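You operate a simulated robot arm through the tools that you are given. There is no shell and no other tool.

You run a simulated robot arm. Do the job below in one go: nothing can be reset, and whatever is moved stays where it is left.

## Task
Kit the teal tray by the kit card.
Fine: one seal ring from the grey tray and one large cover cap from the CAPS drawer, in the card's colours; shut the drawer; leave the rest.

The check looks at the end state, three seconds after you hand in, the way a careful person would. Anything else that was tipped, shoved, dropped, spilled or broken makes it a failure. Lids that push on must go on centred and level and be pressed home; caps that screw on are set level and turned clockwise until they are tight.

## Robot
A 7-joint arm with a two-finger parallel gripper, fixed in place. Base frame: the origin is at the foot of the arm, x ahead of it, y to its left, z up; the work surface is at about z = 0.86. Units: m, degrees, N and s.
Its first joint turns from -166.0 to 166.0 degrees. Payload 4.4 kg.
The tool frame sits at the grasp point between the pads (the TCP): z along the fingers, y along the line on which they close. The tips reach 0.023 m beyond it. Largest opening 0.094 m; finger width 0.038, thickness 0.01; the body of the gripper, 0.054 by 0.096 m, starts 0.039 m behind the TCP.
Orientation is that of the tool frame in the base frame, as a unit quaternion [w, x, y, z]. With the fingers straight down and closing along the base's y, the tool's x points along the base's -x, its y along +y and its z along -z.

## Interface
- The arm moves only by the tool drive_tool. Its arguments are lists of equal length, an entry for each row: "turn": the turn, a rotation vector about the base's x, y, z in units of 180 degrees (1.0 is 180 degrees), a list of three; "delta_pos": the shift along the base's x, y, z in units of 400 mm (1.0 is 400 mm), a list of three; "jaw": the opening, from 0 (shut) to 1 (fully open). In form: {"turn": [[wx, wy, wz], ...], "delta_pos": [[tx, ty, tz], ...], "jaw": [jaw, ...]}. A call has 1 to 20 rows; each row is the pose to reach, as a shift and turn from the pose commanded when the call began. A call with a number of a shift or a turn outside -1 to 1 is refused whole. Rows are played at 5 a second. More than 0.05 m and 8.6 degrees between two rows, or a gripper value outside its range, and nothing of the call is played. A pose out of reach is approached as far as the arm can. The call stops where the force on the tool passes 40 N (or 10 N more than at its start, if that is more) or the arm is blocked; 0.2 s more then pass. Each finger travels about 0.072 m/s and halts on what it meets, pressing with about 40 N; the grip force reading is that of the motor and also rises with nothing between the fingers. The clock runs only during rows and for 0.2 s after the last one: add rows that repeat a pose to give the fingers time. The reply holds the time, the measured pose of the TCP, the force on the tool along the base axes, the opening and the grip force, in the units named above and with some noise, with the torque about the TCP (base axes, N m) and any sound that the robot's microphone picked up.
- Cameras (640 x 400 px; columns grow to the right, rows downward): "scene" is fixed at [0.0541, 0.4962, 1.5376]; the picture's right is [-0.26, -0.97, 0.00], its down [-0.63, 0.17, -0.76] and it looks along [0.74, -0.20, -0.65] (base axes); focal length 308 px, centre (320, 200). "wrist" rides on the gripper at [0.086, 0.016, -0.075] in the tool frame; the picture's right is [-0.18, 0.98, 0.00], its down [-0.58, -0.11, -0.81] and it looks along [-0.79, -0.15, 0.59] (tool axes); focal length 243 px, centre (320, 200). There is no depth. A picture from a camera that has moved, and an enlarged one, comes with that camera's place and axes in the base frame and with its lens. The place of the scene camera against the robot may be out by one fixed shift of up to 0.018 m in any direction.
- snapshot(camera): a new picture of that camera. No time passes.
- enlarge(camera, box): a new picture of the part [left, top, right, bottom] of that camera's present view, enlarged. No time passes.
- hand_in(): hands the job in; it is judged then, once.

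Nothing tells you positions but the pictures and the camera data. Unless the task says otherwise, let go and move clear before handing in.

The tools are called after "Emit:" by a JSON object that holds its "api" and its "payload". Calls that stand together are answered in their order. drive_tool: Moves the arm, as the interface text tells. Its arguments: {"type":"object","properties":{"turn":{"type":"array","items":{"type":"array","items":{"type":"number"}}},"delta_pos":{"type":"array","items":{"type":"array","items":{"type":"number"}}},"jaw":{"type":"array","items":{"type":"number"}}},"required":["turn","delta_pos","jaw"]} The other tools are called the same way: snapshot (camera) takes a picture; enlarge (camera, box) takes an enlarged picture of a part of a camera's view; hand_in () hands the job in.

At the start:

```text
time_s: 0.0
tcp_pos: [0.6305, 0.4082, 1.1163]
tcp_rot: [0.0, 0.0, 1.0, -0.001]
ft_force: [0.0, -0.7, 0.3]
torque: [0.02, 0.0, -0.02]
grip_width: 0.0938
gripper_force: 0.0
```

scene: 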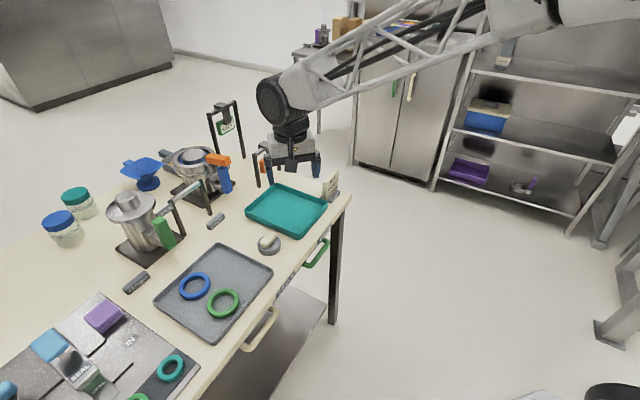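
wrist: 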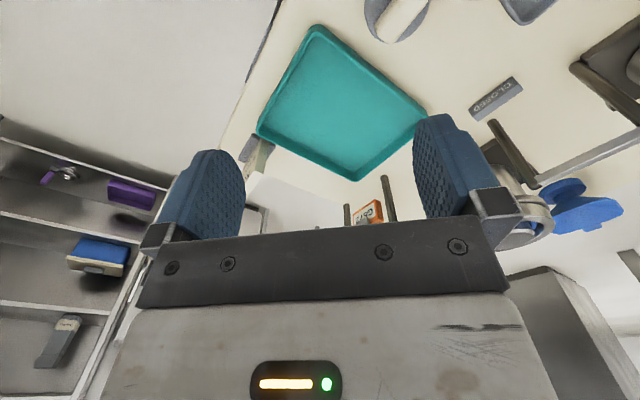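

I see a bench with a teal tray, a grey tray with rings, a card near the teal tray and drawer handles along the bench's edge. First I look closer at the card, the drawers and the trays.

Emit:
{"api": "enlarge", "payload": {"camera": "scene", "box": [220, 160, 380, 260]}}

Emit:
{"api": "enlarge", "payload": {"camera": "scene", "box": [140, 230, 340, 355]}}

Emit:
{"api": "enlarge", "payload": {"camera": "scene", "box": [0, 280, 200, 400]}}

Emit:
{"api": "enlarge", "payload": {"camera": "wrist", "box": [220, 100, 420, 225]}}

Emit:
{"api": "enlarge", "payload": {"camera": "scene", "box": [310, 165, 350, 205]}}

```text
4.00 times, centred on (300, 210) of scene
camera zoom: at [0.0541, 0.4962, 1.5376], right [-0.26, -0.97, 0.0], down [-0.63, 0.17, -0.76], along [0.74, -0.2, -0.65], focal length 1232 px, centre (400, 160)
```

zoom: 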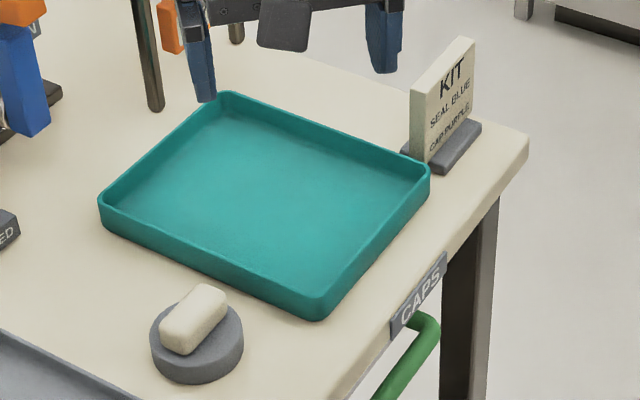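

```text
3.20 times, centred on (240, 292) of scene
camera zoom: at [0.0541, 0.4962, 1.5376], right [-0.26, -0.97, 0.0], down [-0.63, 0.17, -0.76], along [0.74, -0.2, -0.65], focal length 986 px, centre (576, -96)
```

zoom: 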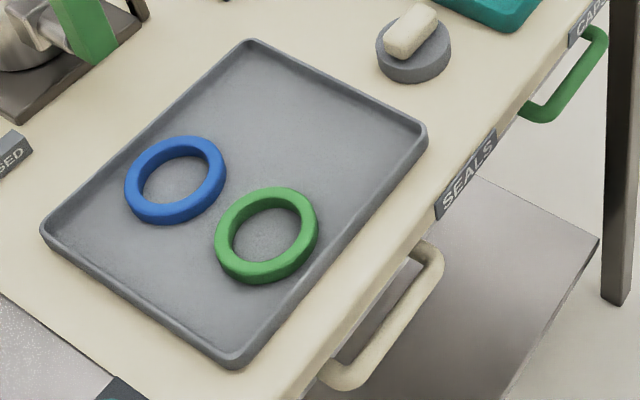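

```text
3.20 times, centred on (100, 340) of scene
camera zoom: at [0.0541, 0.4962, 1.5376], right [-0.26, -0.97, 0.0], down [-0.63, 0.17, -0.76], along [0.74, -0.2, -0.65], focal length 986 px, centre (1024, -248)
```

zoom: 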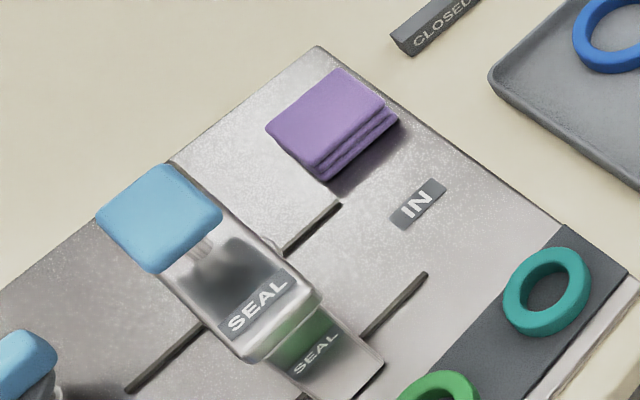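

```text
3.20 times, centred on (320, 162) of wrist
camera zoom: at [0.5436, 0.4248, 1.1899], right [0.18, 0.98, 0.0], down [0.58, -0.11, 0.81], along [0.79, -0.15, -0.59], focal length 776 px, centre (320, 320)
```

zoom: 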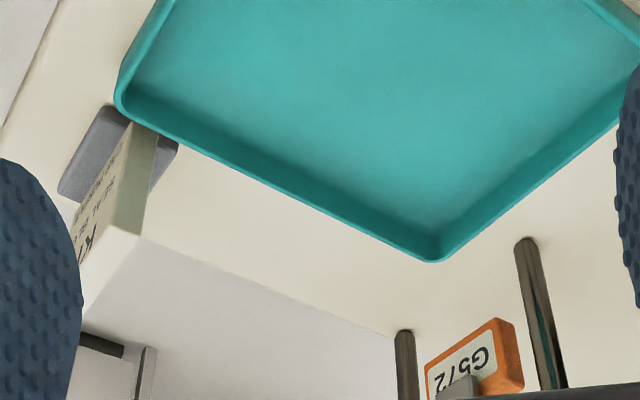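

```text
10.00 times, centred on (330, 185) of scene
camera zoom: at [0.0541, 0.4962, 1.5376], right [-0.26, -0.97, 0.0], down [-0.63, 0.17, -0.76], along [0.74, -0.2, -0.65], focal length 3081 px, centre (220, 350)
```

zoom: 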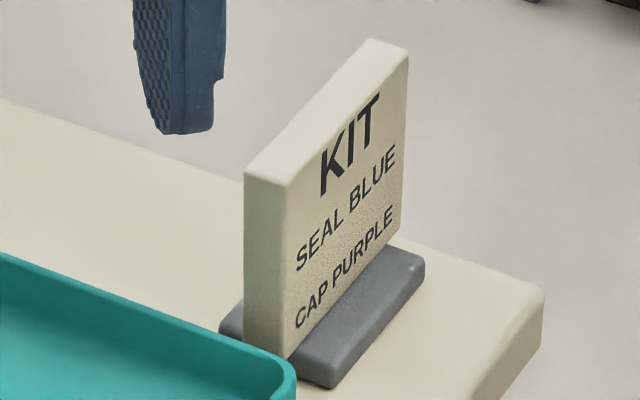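

The card calls for a blue seal ring and a purple cap. The bench appears to be turned 45° with its drawer front facing the robot, edge line about x+y = 1.0. I turn the tool 45° and back off to look at the drawer fronts with the wrist camera.

Emit:
{"api": "drive_tool", "payload": {"turn": [[0, 0, 0.036], [0, 0, 0.072], [0, 0, 0.108], [0, 0, 0.144], [0, 0, 0.18], [0, 0, 0.215], [0, 0, 0.25], [0, 0, 0.25]], "delta_pos": [[-0.05, -0.07, -0.02], [-0.1, -0.14, -0.05], [-0.15, -0.21, -0.08], [-0.2, -0.28, -0.1], [-0.25, -0.35, -0.12], [-0.3, -0.42, -0.14], [-0.34, -0.49, -0.165], [-0.34, -0.49, -0.165]], "jaw": [1, 1, 1, 1, 1, 1, 1, 1]}}

Emit:
{"api": "snapshot", "payload": {"camera": "wrist"}}

Emit:
{"api": "snapshot", "payload": {"camera": "scene"}}

```text
time_s: 1.8
tcp_pos: [0.495, 0.2125, 1.0503]
tcp_rot: [0.0, -0.383, 0.924, 0.0]
ft_force: [-0.4, 1.0, 0.0]
torque: [0.0, 0.0, -0.01]
grip_width: 0.094
gripper_force: 0.0
```

```text
taken
camera wrist: at [0.4215, 0.1629, 1.1235], right [-0.57, 0.82, 0.0], down [0.49, 0.33, 0.81], along [0.67, 0.46, -0.59], focal length 243 px, centre (320, 200)
```

wrist: 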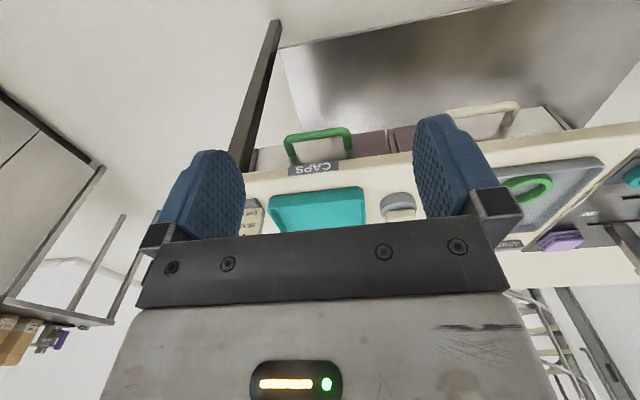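

```text
taken
```

scene: 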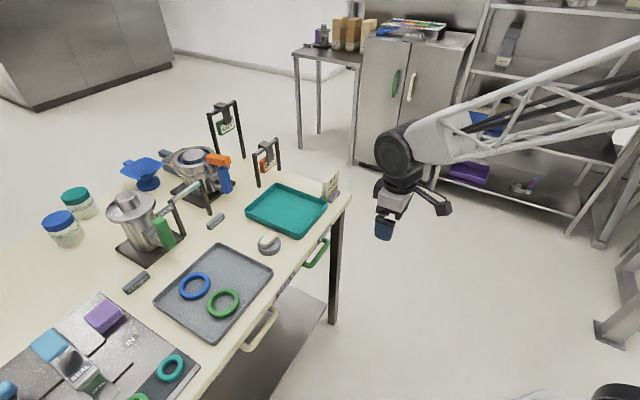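

The wrist view is upside down: the handles hang below the tabletop edge, with the CAPS label right above the green handle. I zoom in on the drawer fronts.

Emit:
{"api": "enlarge", "payload": {"camera": "wrist", "box": [230, 80, 430, 240]}}

Emit:
{"api": "enlarge", "payload": {"camera": "wrist", "box": [400, 80, 640, 260]}}

Emit:
{"api": "enlarge", "payload": {"camera": "scene", "box": [230, 210, 350, 360]}}

```text
2.50 times, centred on (330, 160) of wrist
camera zoom: at [0.4215, 0.1629, 1.1235], right [-0.57, 0.82, 0.0], down [0.49, 0.33, 0.81], along [0.67, 0.46, -0.59], focal length 606 px, centre (295, 300)
```

zoom: 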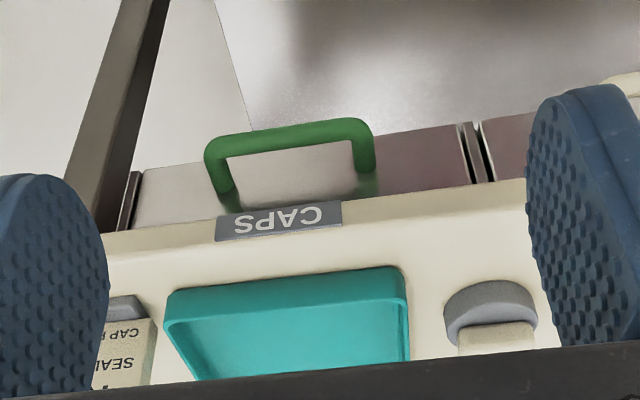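

```text
2.22 times, centred on (520, 170) of wrist
camera zoom: at [0.4215, 0.1629, 1.1235], right [-0.57, 0.82, 0.0], down [0.49, 0.33, 0.81], along [0.67, 0.46, -0.59], focal length 539 px, centre (-124, 267)
```

zoom: 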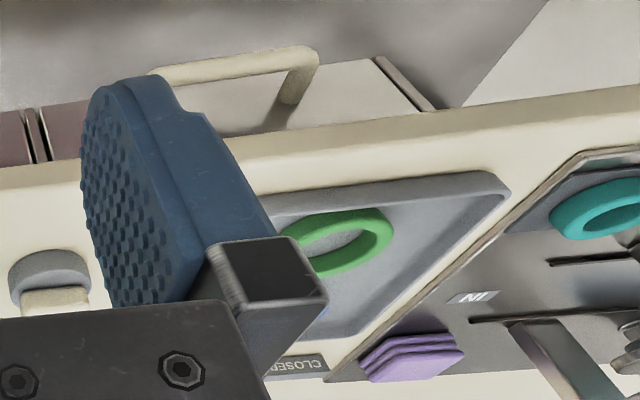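

```text
2.67 times, centred on (290, 285) of scene
camera zoom: at [0.0541, 0.4962, 1.5376], right [-0.26, -0.97, 0.0], down [-0.63, 0.17, -0.76], along [0.74, -0.2, -0.65], focal length 822 px, centre (400, -27)
```

zoom: 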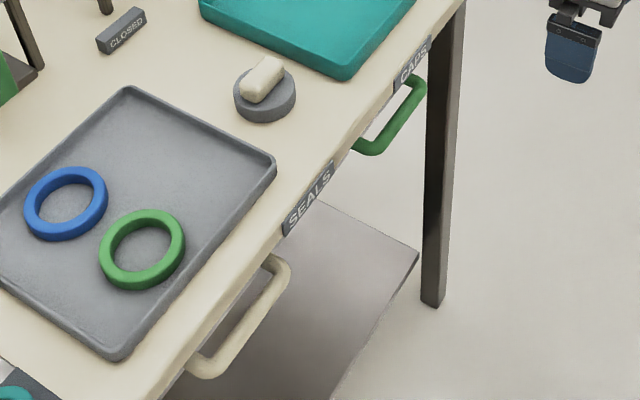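

CAPS sits directly above the green handle, so that drawer is the one I need. I back off and go lower for a second viewpoint to triangulate the handle.

Emit:
{"api": "drive_tool", "payload": {"turn": [[0, 0, 0], [0, 0, 0], [0, 0, 0], [0, 0, 0], [0, 0, 0]], "delta_pos": [[-0.04, -0.04, -0.08], [-0.09, -0.09, -0.17], [-0.13, -0.13, -0.26], [-0.16, -0.16, -0.32], [-0.16, -0.16, -0.32]], "jaw": [1, 1, 1, 1, 1]}}

Emit:
{"api": "snapshot", "payload": {"camera": "wrist"}}

Emit:
{"api": "enlarge", "payload": {"camera": "wrist", "box": [230, 80, 430, 240]}}

```text
time_s: 3.0
tcp_pos: [0.4298, 0.1498, 0.9215]
tcp_rot: [0.0, -0.383, 0.924, 0.0]
ft_force: [0.7, -0.4, 0.4]
torque: [0.01, -0.03, 0.0]
grip_width: 0.0941
gripper_force: 0.2
```

```text
taken
camera wrist: at [0.357, 0.1006, 0.995], right [-0.56, 0.83, 0.0], down [0.49, 0.33, 0.81], along [0.67, 0.46, -0.59], focal length 243 px, centre (320, 200)
```

wrist: 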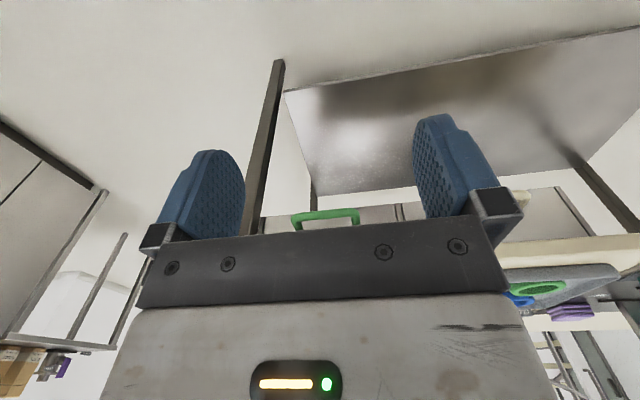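

```text
2.50 times, centred on (330, 160) of wrist
camera zoom: at [0.357, 0.1006, 0.995], right [-0.56, 0.83, 0.0], down [0.49, 0.33, 0.81], along [0.67, 0.46, -0.59], focal length 606 px, centre (295, 300)
```

zoom: 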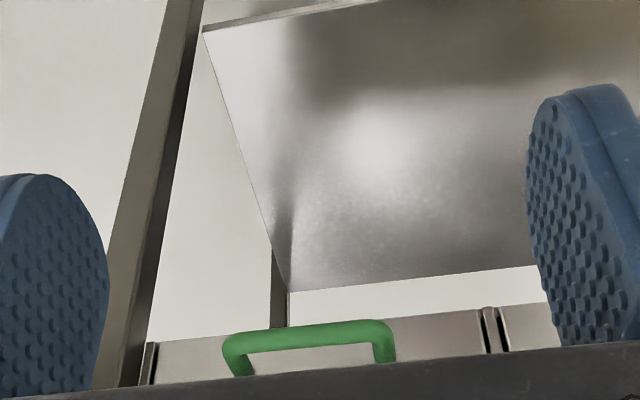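

Triangulating the two views, the green bar runs along the bench edge direction at about (0.671, 0.329, 0.743), roughly 0.11 m long, with the drawer face some 5 cm behind it under the lip. I'll grip it with the tool horizontal and the jaws closing vertically, so first a −90° yaw out in front.

Emit:
{"api": "drive_tool", "payload": {"turn": [[0, 0, -0.0455], [0, 0, -0.091], [0, 0, -0.1365], [0, 0, -0.182], [0, 0, -0.2275], [0, 0, -0.273], [0, 0, -0.3185], [0, 0, -0.364], [0, 0, -0.4095], [0, 0, -0.455], [0, 0, -0.5], [0, 0, -0.5]], "delta_pos": [[0.03, 0.02, 0.013], [0.065, 0.04, 0.026], [0.1, 0.06, 0.04], [0.135, 0.08, 0.053], [0.17, 0.1, 0.066], [0.205, 0.122, 0.08], [0.24, 0.144, 0.093], [0.275, 0.165, 0.106], [0.31, 0.186, 0.12], [0.345, 0.207, 0.133], [0.378, 0.226, 0.145], [0.378, 0.226, 0.145]], "jaw": [1, 1, 1, 1, 1, 1, 1, 1, 1, 1, 1, 1]}}

Emit:
{"api": "snapshot", "payload": {"camera": "wrist"}}

Emit:
{"api": "snapshot", "payload": {"camera": "scene"}}

```text
time_s: 5.6
tcp_pos: [0.5821, 0.2386, 0.9809]
tcp_rot: [0.0, 0.384, 0.923, 0.001]
ft_force: [0.2, -0.1, -0.2]
torque: [0.01, 0.05, 0.01]
grip_width: 0.0939
gripper_force: 0.1
```

```text
taken
camera wrist: at [0.5327, 0.3112, 1.0543], right [0.83, 0.56, 0.0], down [0.33, -0.49, 0.81], along [0.45, -0.67, -0.59], focal length 243 px, centre (320, 200)
```

wrist: 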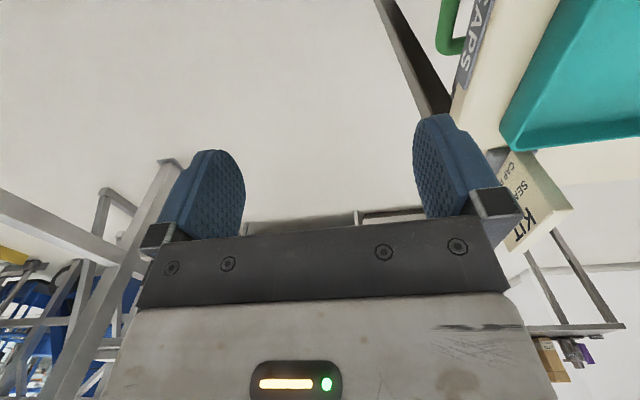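

```text
taken
```

scene: 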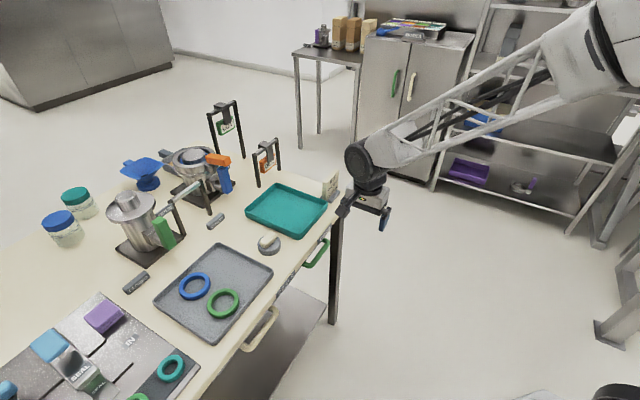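

Next I pitch the tool up to horizontal, pointing into the bench, while lowering to handle height about 0.1 m short of the bar.

Emit:
{"api": "drive_tool", "payload": {"turn": [[0.032, -0.032, 0], [0.064, -0.064, 0], [0.096, -0.096, 0], [0.128, -0.128, 0], [0.16, -0.16, 0], [0.192, -0.192, 0], [0.224, -0.224, 0], [0.256, -0.256, 0], [0.288, -0.288, 0], [0.32, -0.32, 0], [0.3535, -0.3535, 0], [0.3535, -0.3535, 0], [0.3535, -0.3535, 0], [0.3535, -0.3535, 0]], "delta_pos": [[0, 0, -0.02], [0, 0, -0.06], [0, 0, -0.11], [0, 0, -0.16], [0, 0, -0.21], [0, 0, -0.26], [0.01, 0.01, -0.31], [0.01, 0.01, -0.36], [0.02, 0.02, -0.41], [0.03, 0.03, -0.46], [0.035, 0.035, -0.51], [0.035, 0.035, -0.55], [0.035, 0.035, -0.588], [0.035, 0.035, -0.588]], "jaw": [1, 1, 1, 1, 1, 1, 1, 1, 1, 1, 1, 1, 1, 1]}}

Emit:
{"api": "snapshot", "payload": {"camera": "wrist"}}

Emit:
{"api": "snapshot", "payload": {"camera": "scene"}}

```text
time_s: 8.6
tcp_pos: [0.5963, 0.2541, 0.7462]
tcp_rot: [0.271, 0.271, 0.653, 0.653]
ft_force: [0.0, 0.5, 0.5]
torque: [-0.02, -0.02, 0.0]
grip_width: 0.0941
gripper_force: 0.1
```

```text
taken
camera wrist: at [0.4816, 0.2627, 0.7605], right [0.13, -0.13, 0.98], down [-0.16, -0.98, -0.11], along [0.98, -0.14, -0.15], focal length 243 px, centre (320, 200)
```

wrist: 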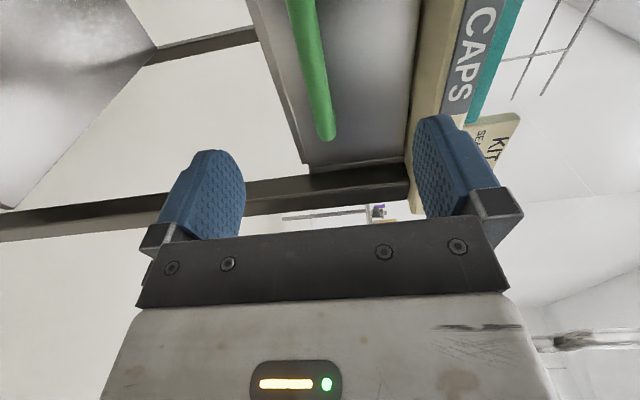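

```text
taken
```

scene: 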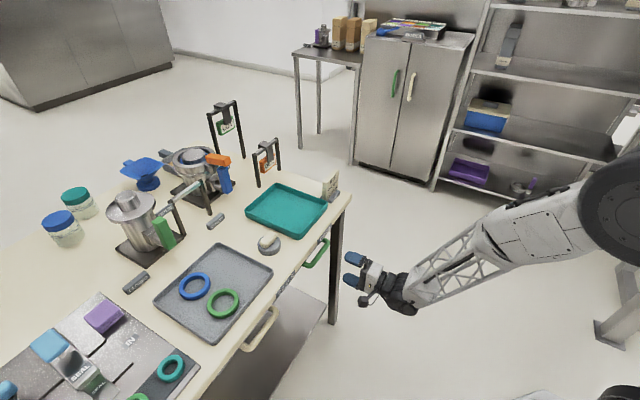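

The tool is horizontal and lined up; the bar checks out at n≈0.703 m from the base along the approach, z≈0.741. I move in so the bar sits between the pads.

Emit:
{"api": "drive_tool", "payload": {"turn": [[0, 0, 0], [0, 0, 0], [0, 0, 0], [0, 0, 0], [0, 0, 0]], "delta_pos": [[0.045, 0.045, -0.012], [0.09, 0.09, -0.012], [0.135, 0.135, -0.012], [0.18, 0.18, -0.012], [0.18, 0.18, -0.012]], "jaw": [1, 1, 1, 1, 1]}}

Emit:
{"api": "snapshot", "payload": {"camera": "wrist"}}

Emit:
{"api": "enlarge", "payload": {"camera": "scene", "box": [260, 200, 400, 320]}}

```text
time_s: 9.8
tcp_pos: [0.6686, 0.3267, 0.7404]
tcp_rot: [0.271, 0.271, 0.653, 0.654]
ft_force: [-0.6, -0.3, -0.3]
torque: [-0.03, -0.01, -0.01]
grip_width: 0.094
gripper_force: 0.1
```

```text
taken
camera wrist: at [0.5544, 0.336, 0.7562], right [0.13, -0.13, 0.98], down [-0.16, -0.98, -0.11], along [0.98, -0.14, -0.15], focal length 243 px, centre (320, 200)
```

wrist: 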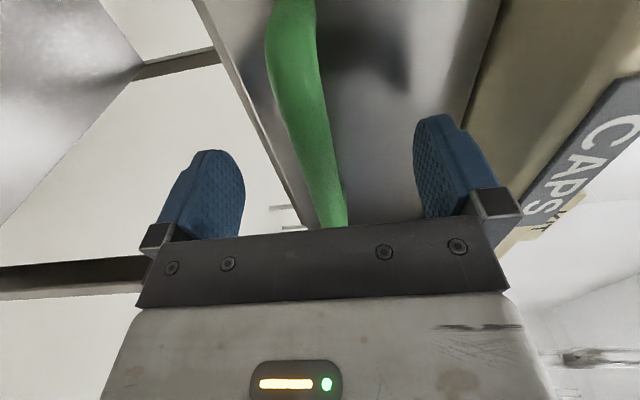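

```text
3.33 times, centred on (330, 260) of scene
camera zoom: at [0.0541, 0.4962, 1.5376], right [-0.26, -0.97, 0.0], down [-0.63, 0.17, -0.76], along [0.74, -0.2, -0.65], focal length 1027 px, centre (287, 0)
```

zoom: 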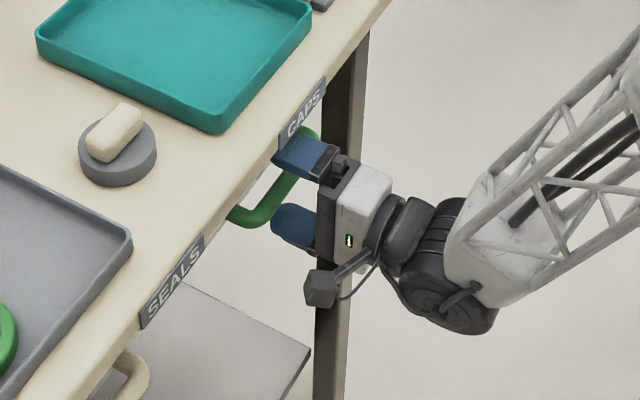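

The bar is between the pads, clear of the lip. I close on it.

Emit:
{"api": "drive_tool", "payload": {"turn": [[0, 0, 0], [0, 0, 0], [0, 0, 0], [0, 0, 0], [0, 0, 0], [0, 0, 0]], "delta_pos": [[0, 0, 0], [0, 0, 0], [0, 0, 0], [0, 0, 0], [0, 0, 0], [0, 0, 0]], "jaw": [0.6, 0.3, 0.1, 0, 0, 0]}}

Emit:
{"api": "snapshot", "payload": {"camera": "wrist"}}

```text
time_s: 11.2
tcp_pos: [0.6681, 0.3264, 0.7404]
tcp_rot: [0.271, 0.27, 0.654, 0.652]
ft_force: [2.1, -3.5, -9.1]
torque: [-0.19, -0.04, -0.14]
grip_width: 0.0177
gripper_force: 45.0
```

```text
taken
camera wrist: at [0.554, 0.3356, 0.7558], right [0.13, -0.13, 0.98], down [-0.16, -0.98, -0.11], along [0.98, -0.14, -0.15], focal length 243 px, centre (320, 200)
```

wrist: 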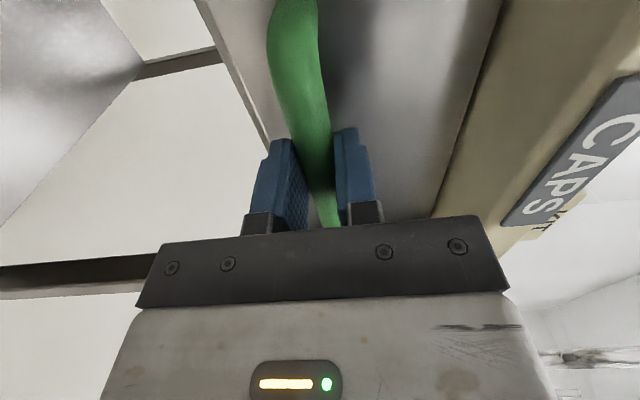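

Gripped at 17.7 mm width. Now a short, slow pull straight out along the drawer axis to see the force.

Emit:
{"api": "drive_tool", "payload": {"turn": [[0, 0, 0], [0, 0, 0], [0, 0, 0], [0, 0, 0], [0, 0, 0], [0, 0, 0]], "delta_pos": [[-0.01, -0.01, -0.003], [-0.03, -0.03, -0.003], [-0.05, -0.05, -0.003], [-0.075, -0.075, -0.003], [-0.1, -0.1, -0.003], [-0.1, -0.1, -0.003]], "jaw": [0, 0, 0, 0, 0, 0]}}

Emit:
{"api": "enlarge", "payload": {"camera": "scene", "box": [240, 190, 400, 310]}}

```text
time_s: 12.1
tcp_pos: [0.6454, 0.3032, 0.7413]
tcp_rot: [0.269, 0.269, 0.654, 0.654]
ft_force: [-6.6, 7.1, 4.5]
torque: [0.17, 0.17, -0.21]
grip_width: 0.0177
gripper_force: 45.0
stopped in row 4: the force on the tool passed its limit at 40 N (the readings are from after the stop); the commanded pose is now the measured one
```

```text
3.33 times, centred on (320, 250) of scene
camera zoom: at [0.0541, 0.4962, 1.5376], right [-0.26, -0.97, 0.0], down [-0.63, 0.17, -0.76], along [0.74, -0.2, -0.65], focal length 1027 px, centre (320, 33)
```

zoom: 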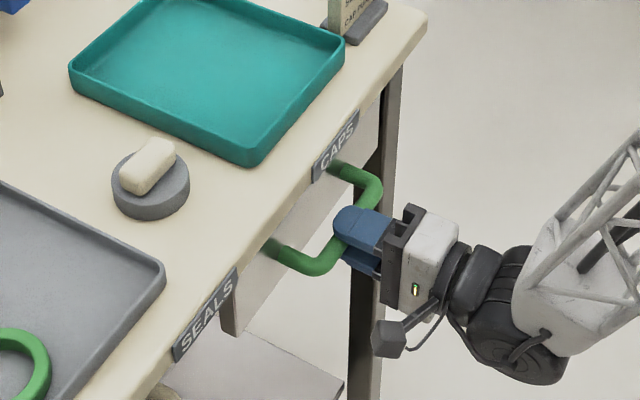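

The drawer slid out about 33 mm, then the pull tripped the force limit, with some sideways load. I continue more slowly with a slight sideways correction.

Emit:
{"api": "drive_tool", "payload": {"turn": [[0, 0, 0], [0, 0, 0], [0, 0, 0], [0, 0, 0], [0, 0, 0], [0, 0, 0], [0, 0, 0], [0, 0, 0]], "delta_pos": [[-0.009, -0.003, 0], [-0.02, -0.012, 0], [-0.031, -0.023, 0], [-0.042, -0.034, 0], [-0.053, -0.045, 0], [-0.064, -0.056, 0], [-0.075, -0.067, 0], [-0.075, -0.067, 0]], "jaw": [0, 0, 0, 0, 0, 0, 0, 0]}}

Emit:
{"api": "enlarge", "payload": {"camera": "scene", "box": [240, 190, 400, 310]}}

```text
time_s: 13.9
tcp_pos: [0.6156, 0.2768, 0.7406]
tcp_rot: [0.269, 0.268, 0.654, 0.654]
ft_force: [9.6, -11.8, -1.3]
torque: [0.12, 0.19, -0.39]
grip_width: 0.0176
gripper_force: 45.1
```

```text
3.33 times, centred on (320, 250) of scene
camera zoom: at [0.0541, 0.4962, 1.5376], right [-0.26, -0.97, 0.0], down [-0.63, 0.17, -0.76], along [0.74, -0.2, -0.65], focal length 1027 px, centre (320, 33)
```

zoom: 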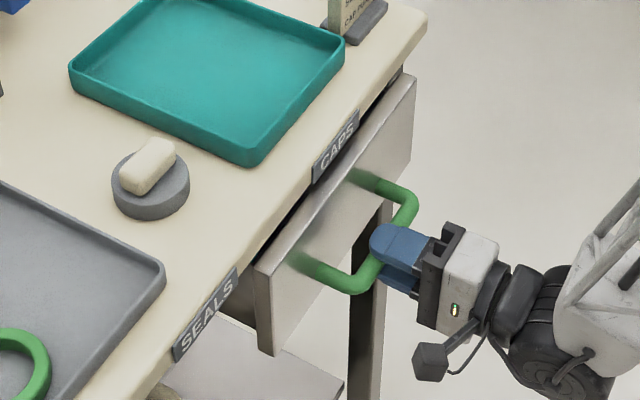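

The load is only lateral (about 15 N from overcorrecting), so the axis is really straight out. I remove the offset and keep pulling.

Emit:
{"api": "drive_tool", "payload": {"turn": [[0, 0, 0], [0, 0, 0], [0, 0, 0], [0, 0, 0], [0, 0, 0], [0, 0, 0], [0, 0, 0], [0, 0, 0], [0, 0, 0], [0, 0, 0], [0, 0, 0], [0, 0, 0]], "delta_pos": [[-0.004, -0.01, 0], [-0.018, -0.024, 0], [-0.033, -0.039, 0], [-0.048, -0.054, 0], [-0.063, -0.069, 0], [-0.078, -0.084, 0], [-0.093, -0.099, 0], [-0.108, -0.114, 0], [-0.123, -0.129, 0], [-0.138, -0.144, 0], [-0.153, -0.159, 0], [-0.153, -0.159, 0]], "jaw": [0, 0, 0, 0, 0, 0, 0, 0, 0, 0, 0, 0]}}

Emit:
{"api": "snapshot", "payload": {"camera": "scene"}}

Emit:
{"api": "enlarge", "payload": {"camera": "scene", "box": [240, 190, 400, 310]}}

```text
time_s: 14.9
tcp_pos: [0.5964, 0.2586, 0.7397]
tcp_rot: [0.269, 0.268, 0.654, 0.654]
ft_force: [-7.7, 8.5, 5.7]
torque: [0.2, 0.17, -0.73]
grip_width: 0.0176
gripper_force: 44.6
stopped in row 4: the force on the tool passed its limit at 43 N (the readings are from after the stop); the commanded pose is now the measured one
```

```text
taken
```

scene: 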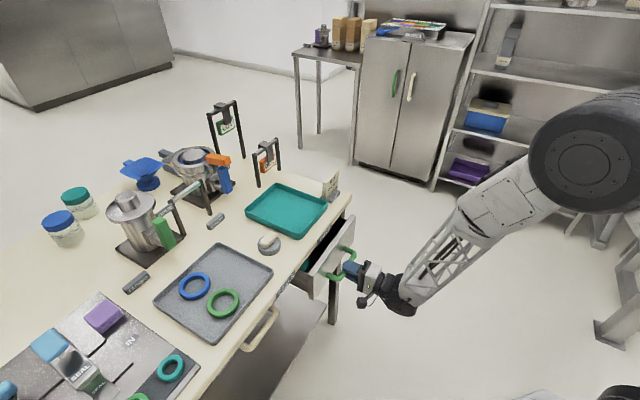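

```text
3.33 times, centred on (320, 250) of scene
camera zoom: at [0.0541, 0.4962, 1.5376], right [-0.26, -0.97, 0.0], down [-0.63, 0.17, -0.76], along [0.74, -0.2, -0.65], focal length 1027 px, centre (320, 33)
```

zoom: 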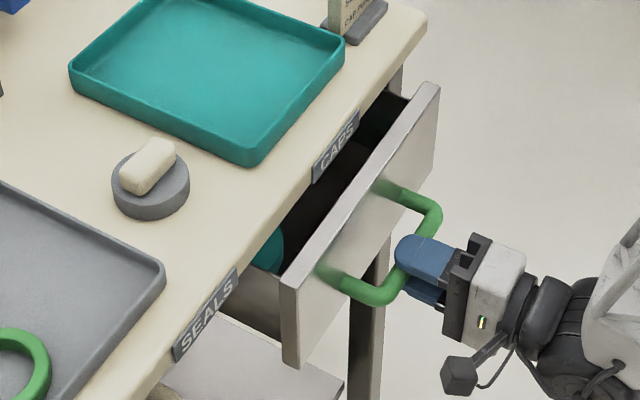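

It moves but trips the limit when too quick; I go on at roughly 27 mm/s with a very slight lean to follow the drawer.

Emit:
{"api": "drive_tool", "payload": {"turn": [[0, 0, 0], [0, 0, 0], [0, 0, 0], [0, 0, 0], [0, 0, 0], [0, 0, 0], [0, 0, 0], [0, 0, 0], [0, 0, 0], [0, 0, 0], [0, 0, 0], [0, 0, 0], [0, 0, 0], [0, 0, 0], [0, 0, 0], [0, 0, 0]], "delta_pos": [[-0.01, -0.0085, 0], [-0.02, -0.018, 0], [-0.03, -0.0275, 0], [-0.04, -0.037, 0], [-0.05, -0.0465, 0], [-0.06, -0.056, 0], [-0.07, -0.066, 0], [-0.08, -0.0755, 0], [-0.09, -0.085, 0], [-0.1, -0.095, 0], [-0.11, -0.1045, 0], [-0.12, -0.114, 0], [-0.13, -0.124, 0], [-0.14, -0.1335, 0], [-0.15, -0.143, 0], [-0.15, -0.143, 0]], "jaw": [0, 0, 0, 0, 0, 0, 0, 0, 0, 0, 0, 0, 0, 0, 0, 0]}}

Emit:
{"api": "enlarge", "payload": {"camera": "scene", "box": [240, 190, 400, 310]}}

```text
time_s: 18.3
tcp_pos: [0.5362, 0.1995, 0.7408]
tcp_rot: [0.271, 0.269, 0.653, 0.654]
ft_force: [22.4, -24.1, -1.0]
torque: [0.16, 0.2, -0.85]
grip_width: 0.0178
gripper_force: 45.3
```

```text
3.33 times, centred on (320, 250) of scene
camera zoom: at [0.0541, 0.4962, 1.5376], right [-0.26, -0.97, 0.0], down [-0.63, 0.17, -0.76], along [0.74, -0.2, -0.65], focal length 1027 px, centre (320, 33)
```

zoom: 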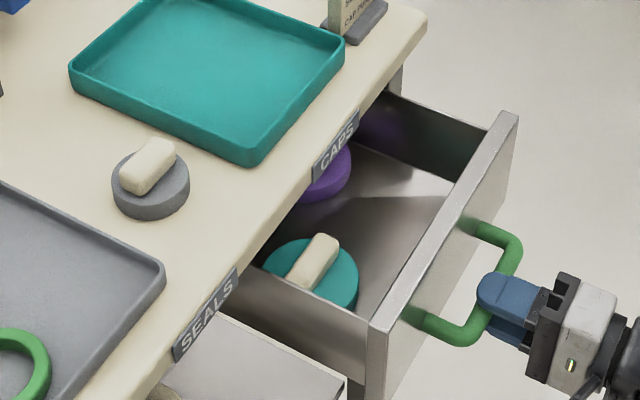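

The drawer is 18 cm open: a teal cap with a cream handle, and a purple one further back. The sideways load shows the true axis is e≈0.241, so I recentre and pull out further.

Emit:
{"api": "drive_tool", "payload": {"turn": [[0, 0, 0], [0, 0, 0], [0, 0, 0], [0, 0, 0], [0, 0, 0], [0, 0, 0], [0, 0, 0], [0, 0, 0], [0, 0, 0], [0, 0, 0], [0, 0, 0], [0, 0, 0], [0, 0, 0]], "delta_pos": [[0.005, -0.005, 0], [-0.004, -0.014, 0], [-0.014, -0.024, 0], [-0.024, -0.034, 0], [-0.034, -0.044, 0], [-0.044, -0.054, 0], [-0.054, -0.064, 0], [-0.064, -0.074, 0], [-0.074, -0.084, 0], [-0.084, -0.094, 0], [-0.094, -0.104, 0], [-0.104, -0.114, 0], [-0.104, -0.114, 0]], "jaw": [0, 0, 0, 0, 0, 0, 0, 0, 0, 0, 0, 0, 0]}}

Emit:
{"api": "enlarge", "payload": {"camera": "scene", "box": [240, 190, 400, 310]}}

```text
time_s: 18.9
tcp_pos: [0.5352, 0.1974, 0.7392]
tcp_rot: [0.268, 0.265, 0.654, 0.656]
ft_force: [-10.1, 9.5, 8.1]
torque: [0.36, 0.17, -0.62]
grip_width: 0.0175
gripper_force: 45.0
stopped in row 2: the force on the tool passed its limit at 47 N (the readings are from after the stop); the commanded pose is now the measured one
```

```text
3.33 times, centred on (320, 250) of scene
camera zoom: at [0.0541, 0.4962, 1.5376], right [-0.26, -0.97, 0.0], down [-0.63, 0.17, -0.76], along [0.74, -0.2, -0.65], focal length 1027 px, centre (320, 33)
```

zoom: 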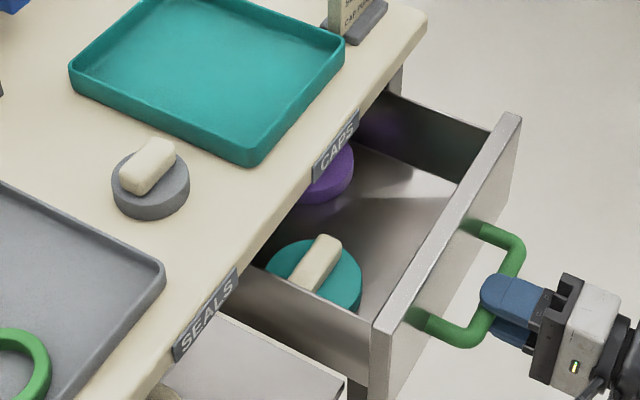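

My sideways recentring itself caused the trip; the arm is nearly balanced here, so from now on I pull purely along the drawer axis.

Emit:
{"api": "drive_tool", "payload": {"turn": [[0, 0, 0], [0, 0, 0], [0, 0, 0], [0, 0, 0], [0, 0, 0], [0, 0, 0], [0, 0, 0], [0, 0, 0], [0, 0, 0], [0, 0, 0], [0, 0, 0], [0, 0, 0]], "delta_pos": [[-0.008, -0.0075, 0], [-0.018, -0.0175, 0], [-0.028, -0.0275, 0], [-0.038, -0.0375, 0], [-0.048, -0.0475, 0], [-0.058, -0.0575, 0], [-0.068, -0.0675, 0], [-0.078, -0.0775, 0], [-0.088, -0.0875, 0], [-0.098, -0.0975, 0], [-0.108, -0.1075, 0], [-0.108, -0.1075, 0]], "jaw": [0, 0, 0, 0, 0, 0, 0, 0, 0, 0, 0, 0]}}

Emit:
{"api": "enlarge", "payload": {"camera": "scene", "box": [240, 190, 400, 310]}}

```text
time_s: 21.2
tcp_pos: [0.4943, 0.1572, 0.7399]
tcp_rot: [0.268, 0.266, 0.654, 0.655]
ft_force: [-6.7, 6.2, 8.9]
torque: [0.39, 0.26, -0.22]
grip_width: 0.0176
gripper_force: 45.0
stopped in row 11: the force on the tool passed its limit at 42 N (the readings are from after the stop); the commanded pose is now the measured one
```

```text
3.33 times, centred on (320, 250) of scene
camera zoom: at [0.0541, 0.4962, 1.5376], right [-0.26, -0.97, 0.0], down [-0.63, 0.17, -0.76], along [0.74, -0.2, -0.65], focal length 1027 px, centre (320, 33)
```

zoom: 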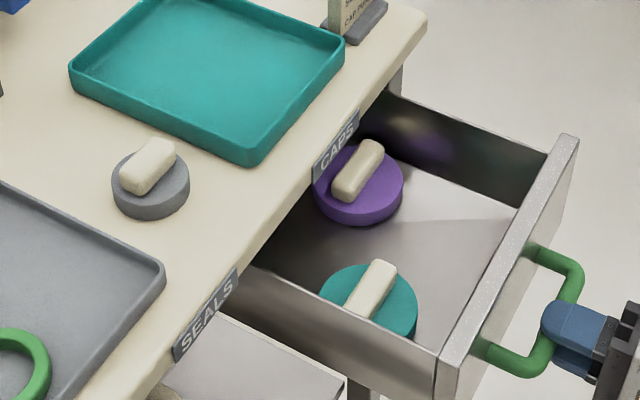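

The drawer's now 24 cm open and may be at its stop; the purple cap is visible just in front of the table edge. I try a gentle further pull to see whether it has more travel.

Emit:
{"api": "drive_tool", "payload": {"turn": [[0, 0, 0], [0, 0, 0], [0, 0, 0], [0, 0, 0], [0, 0, 0], [0, 0, 0]], "delta_pos": [[-0.004, -0.004, 0], [-0.008, -0.008, 0], [-0.013, -0.013, 0], [-0.018, -0.018, 0], [-0.023, -0.023, 0], [-0.023, -0.023, 0]], "jaw": [0, 0, 0, 0, 0, 0]}}

Emit:
{"api": "snapshot", "payload": {"camera": "scene"}}

Emit:
{"api": "snapshot", "payload": {"camera": "wrist"}}

```text
time_s: 22.6
tcp_pos: [0.4845, 0.1478, 0.7401]
tcp_rot: [0.269, 0.268, 0.654, 0.655]
ft_force: [-7.4, 7.9, 16.9]
torque: [0.52, 0.27, 1.04]
grip_width: 0.0177
gripper_force: 44.8
```

```text
taken
```

scene: 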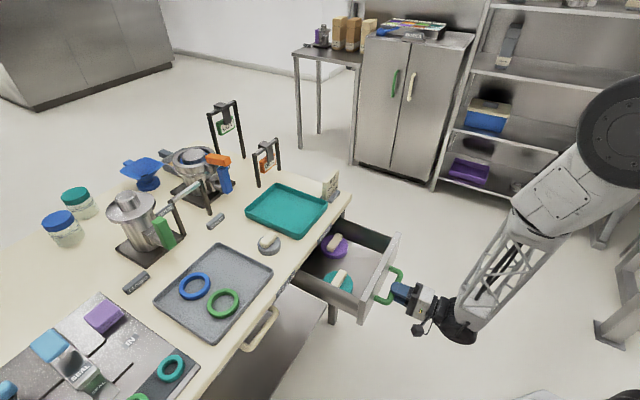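

```text
taken
camera wrist: at [0.3709, 0.1561, 0.755], right [0.13, -0.13, 0.98], down [-0.15, -0.98, -0.11], along [0.98, -0.13, -0.14], focal length 243 px, centre (320, 200)
```

wrist: 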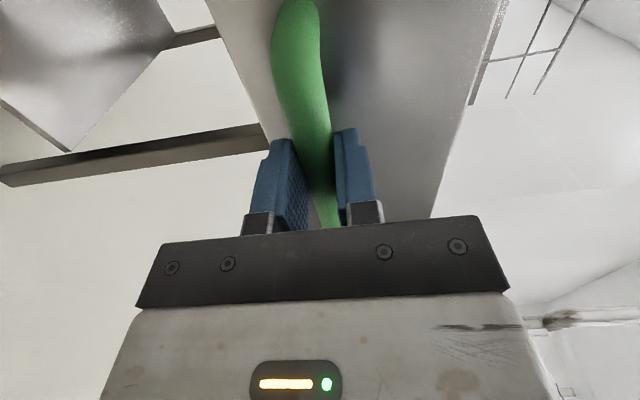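

There was more travel (13 mm more). I continue slowly, easing the small vertical and lateral loads.

Emit:
{"api": "drive_tool", "payload": {"turn": [[0, 0, 0], [0, 0, 0], [0, 0, 0], [0, 0, 0], [0, 0, 0], [0, 0, 0], [0, 0, 0], [0, 0, 0], [0, 0, 0]], "delta_pos": [[-0.004, -0.003, 0.002], [-0.01, -0.009, 0.002], [-0.017, -0.016, 0.002], [-0.024, -0.023, 0.002], [-0.031, -0.03, 0.002], [-0.038, -0.037, 0.002], [-0.045, -0.044, 0.002], [-0.052, -0.051, 0.002], [-0.052, -0.051, 0.002]], "jaw": [0, 0, 0, 0, 0, 0, 0, 0, 0]}}

Emit:
{"api": "enlarge", "payload": {"camera": "scene", "box": [240, 190, 440, 340]}}

```text
time_s: 24.6
tcp_pos: [0.4649, 0.1283, 0.74]
tcp_rot: [0.269, 0.267, 0.654, 0.655]
ft_force: [13.6, -14.7, -30.8]
torque: [0.01, 0.48, -0.41]
grip_width: 0.0179
gripper_force: 45.1
```

```text
2.67 times, centred on (340, 265) of scene
camera zoom: at [0.0541, 0.4962, 1.5376], right [-0.26, -0.97, 0.0], down [-0.63, 0.17, -0.76], along [0.74, -0.2, -0.65], focal length 822 px, centre (267, 27)
```

zoom: 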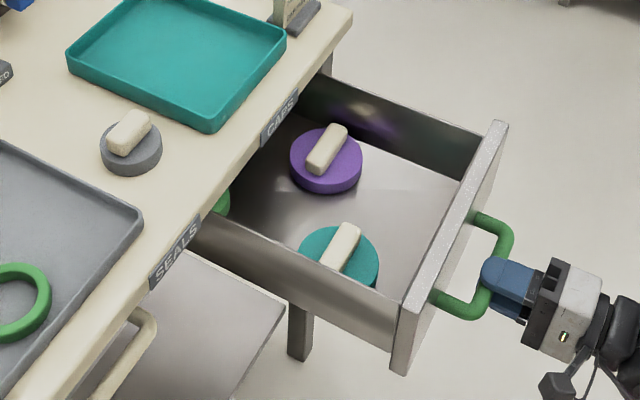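

The purple cap is now well exposed and a green one shows at the back. I pull about 3 cm more for clearance from the table edge, correcting the vertical preload.

Emit:
{"api": "drive_tool", "payload": {"turn": [[0, 0, 0], [0, 0, 0], [0, 0, 0], [0, 0, 0], [0, 0, 0], [0, 0, 0], [0, 0, 0], [0, 0, 0], [0, 0, 0], [0, 0, 0]], "delta_pos": [[-0.003, -0.004, -0.0012], [-0.009, -0.01, -0.0012], [-0.016, -0.017, -0.0012], [-0.023, -0.024, -0.0012], [-0.03, -0.031, -0.0012], [-0.037, -0.038, -0.0012], [-0.044, -0.045, -0.0012], [-0.051, -0.052, -0.0012], [-0.056, -0.057, -0.0012], [-0.056, -0.057, -0.0012]], "jaw": [0, 0, 0, 0, 0, 0, 0, 0, 0, 0]}}

Emit:
{"api": "enlarge", "payload": {"camera": "scene", "box": [240, 190, 440, 340]}}

```text
time_s: 26.8
tcp_pos: [0.4406, 0.1062, 0.7413]
tcp_rot: [0.269, 0.267, 0.654, 0.655]
ft_force: [2.3, -1.9, -4.0]
torque: [0.31, 0.41, -1.37]
grip_width: 0.0175
gripper_force: 45.2
```

```text
2.67 times, centred on (340, 265) of scene
camera zoom: at [0.0541, 0.4962, 1.5376], right [-0.26, -0.97, 0.0], down [-0.63, 0.17, -0.76], along [0.74, -0.2, -0.65], focal length 822 px, centre (267, 27)
```

zoom: 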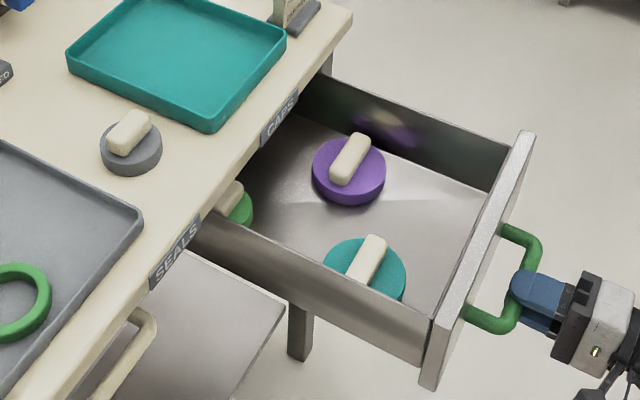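

The drawer is 32 cm open, with the purple cap clear of the table edge. I let go of the handle and back off from it.

Emit:
{"api": "drive_tool", "payload": {"turn": [[0, 0, 0], [0, 0, 0], [0, 0, 0], [0, 0, 0], [0, 0, 0], [0, 0, 0], [0, 0, 0]], "delta_pos": [[0, 0, 0], [0, 0, 0], [0, 0, 0], [-0.02, -0.02, 0], [-0.05, -0.05, 0], [-0.08, -0.08, 0], [-0.08, -0.08, 0]], "jaw": [0.3, 0.5, 0.5, 0.5, 0.5, 0.5, 0.5]}}

Emit:
{"api": "enlarge", "payload": {"camera": "scene", "box": [240, 190, 440, 340]}}

```text
time_s: 28.4
tcp_pos: [0.4083, 0.0736, 0.7411]
tcp_rot: [0.269, 0.266, 0.654, 0.656]
ft_force: [0.4, -1.0, 0.3]
torque: [-0.01, -0.01, -0.01]
grip_width: 0.0471
gripper_force: 0.0
```

```text
2.67 times, centred on (340, 265) of scene
camera zoom: at [0.0541, 0.4962, 1.5376], right [-0.26, -0.97, 0.0], down [-0.63, 0.17, -0.76], along [0.74, -0.2, -0.65], focal length 822 px, centre (267, 27)
```

zoom: 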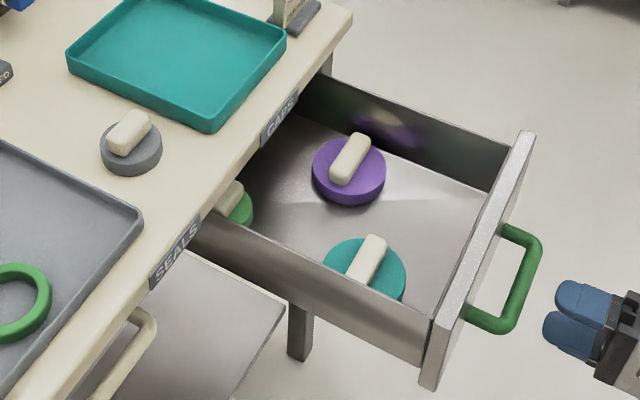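

Released cleanly. Now I rise and pitch the tool back to pointing down, then move over the drawer for a look.

Emit:
{"api": "drive_tool", "payload": {"turn": [[0, 0, 0], [-0.0295, 0.0295, 0], [-0.059, 0.059, 0], [-0.0885, 0.0885, 0], [-0.118, 0.118, 0], [-0.1475, 0.1475, 0], [-0.177, 0.177, 0], [-0.2065, 0.2065, 0], [-0.236, 0.236, 0], [-0.2655, 0.2655, 0], [-0.295, 0.295, 0], [-0.3245, 0.3245, 0], [-0.3535, 0.3535, 0], [-0.3535, 0.3535, 0], [-0.3535, 0.3535, 0], [-0.3535, 0.3535, 0], [-0.3535, 0.3535, 0], [-0.3535, 0.3535, 0]], "delta_pos": [[0, 0, 0.06], [0, 0, 0.12], [0, 0, 0.18], [0, 0, 0.24], [0, 0, 0.3], [0, 0, 0.36], [0, 0, 0.42], [0, 0, 0.48], [0, 0, 0.54], [0, 0, 0.6], [0, 0, 0.66], [0, 0, 0.72], [0, 0, 0.78], [0.06, 0.06, 0.78], [0.12, 0.12, 0.78], [0.18, 0.18, 0.78], [0.24, 0.24, 0.78], [0.24, 0.24, 0.78]], "jaw": [0.5, 0.5, 0.5, 0.5, 0.5, 0.5, 0.5, 0.5, 0.5, 0.5, 0.5, 0.5, 0.5, 0.5, 0.5, 0.5, 0.5, 0.5]}}

Emit:
{"api": "snapshot", "payload": {"camera": "wrist"}}

Emit:
{"api": "snapshot", "payload": {"camera": "scene"}}

```text
time_s: 32.2
tcp_pos: [0.5056, 0.1701, 1.0533]
tcp_rot: [-0.003, 0.382, 0.924, 0.004]
ft_force: [-1.0, 1.1, -0.7]
torque: [-0.01, 0.02, 0.02]
grip_width: 0.0471
gripper_force: 0.0
```

```text
taken
camera wrist: at [0.4559, 0.2419, 1.1281], right [0.82, 0.57, 0.0], down [0.34, -0.49, 0.8], along [0.45, -0.66, -0.6], focal length 243 px, centre (320, 200)
```

wrist: 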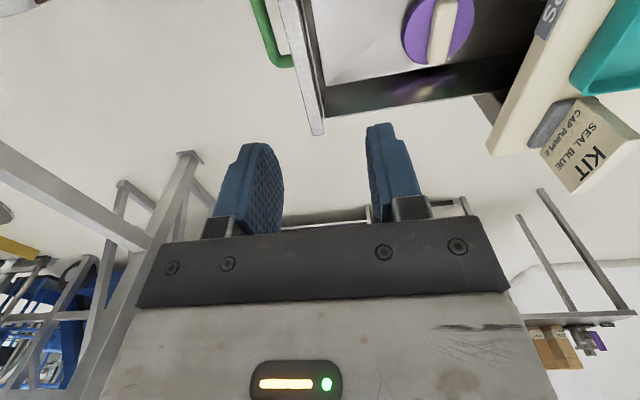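

```text
taken
```

scene: 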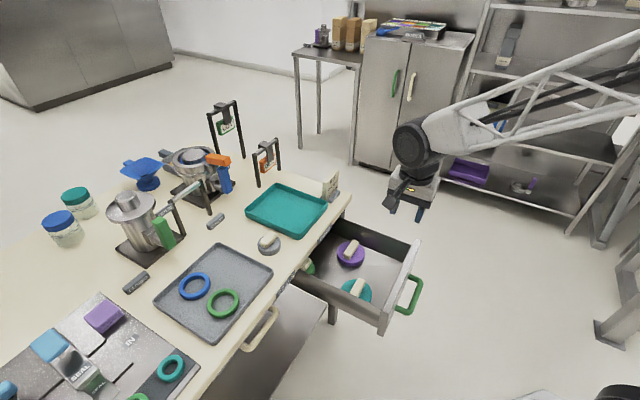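

The handle block on the purple cap runs parallel to the bench edge, so the present yaw (jaws closing across it) is right; I estimate it near (0.655, 0.23). I move above it for a closer look, also trimming a 0.6° tilt.

Emit:
{"api": "drive_tool", "payload": {"turn": [[-0.003, -0.001, 0], [-0.003, -0.001, 0], [-0.003, -0.001, 0], [-0.003, -0.001, 0], [-0.003, -0.001, 0], [-0.003, -0.001, 0]], "delta_pos": [[0.08, 0.03, -0.04], [0.16, 0.06, -0.1], [0.24, 0.09, -0.16], [0.31, 0.12, -0.23], [0.373, 0.151, -0.308], [0.373, 0.151, -0.308]], "jaw": [0.5, 0.5, 0.5, 0.5, 0.5, 0.5]}}

Emit:
{"api": "snapshot", "payload": {"camera": "wrist"}}

Emit:
{"api": "enlarge", "payload": {"camera": "scene", "box": [280, 180, 440, 300]}}

```text
time_s: 33.6
tcp_pos: [0.6572, 0.227, 0.9293]
tcp_rot: [-0.001, 0.382, 0.924, -0.001]
ft_force: [0.5, -0.3, -0.2]
torque: [0.03, -0.01, 0.0]
grip_width: 0.0469
gripper_force: 0.1
```

```text
taken
camera wrist: at [0.6066, 0.3005, 1.0028], right [0.82, 0.57, 0.0], down [0.34, -0.49, 0.81], along [0.46, -0.66, -0.59], focal length 243 px, centre (320, 200)
```

wrist: 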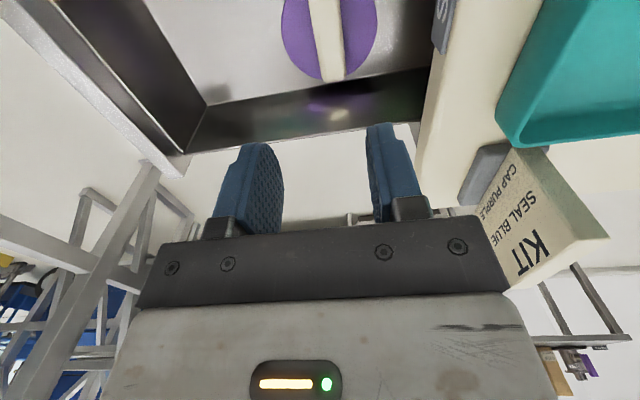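

```text
3.33 times, centred on (360, 240) of scene
camera zoom: at [0.0541, 0.4962, 1.5376], right [-0.26, -0.97, 0.0], down [-0.63, 0.17, -0.76], along [0.74, -0.2, -0.65], focal length 1027 px, centre (187, 67)
```

zoom: 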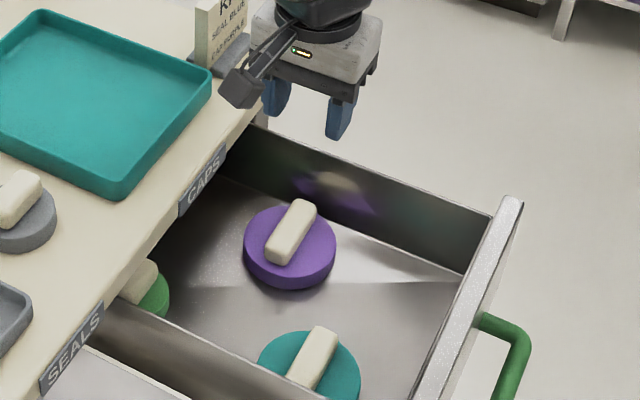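

Emit:
{"api": "enlarge", "payload": {"camera": "wrist", "box": [240, 0, 440, 125]}}

```text
3.20 times, centred on (340, 62) of wrist
camera zoom: at [0.6066, 0.3005, 1.0028], right [0.82, 0.57, 0.0], down [0.34, -0.49, 0.81], along [0.46, -0.66, -0.59], focal length 776 px, centre (256, 640)
```

zoom: 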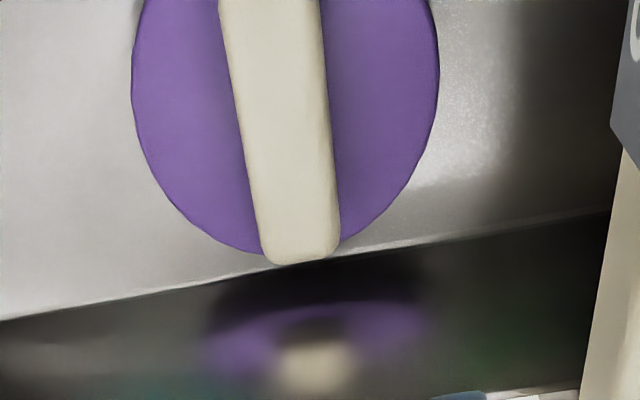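

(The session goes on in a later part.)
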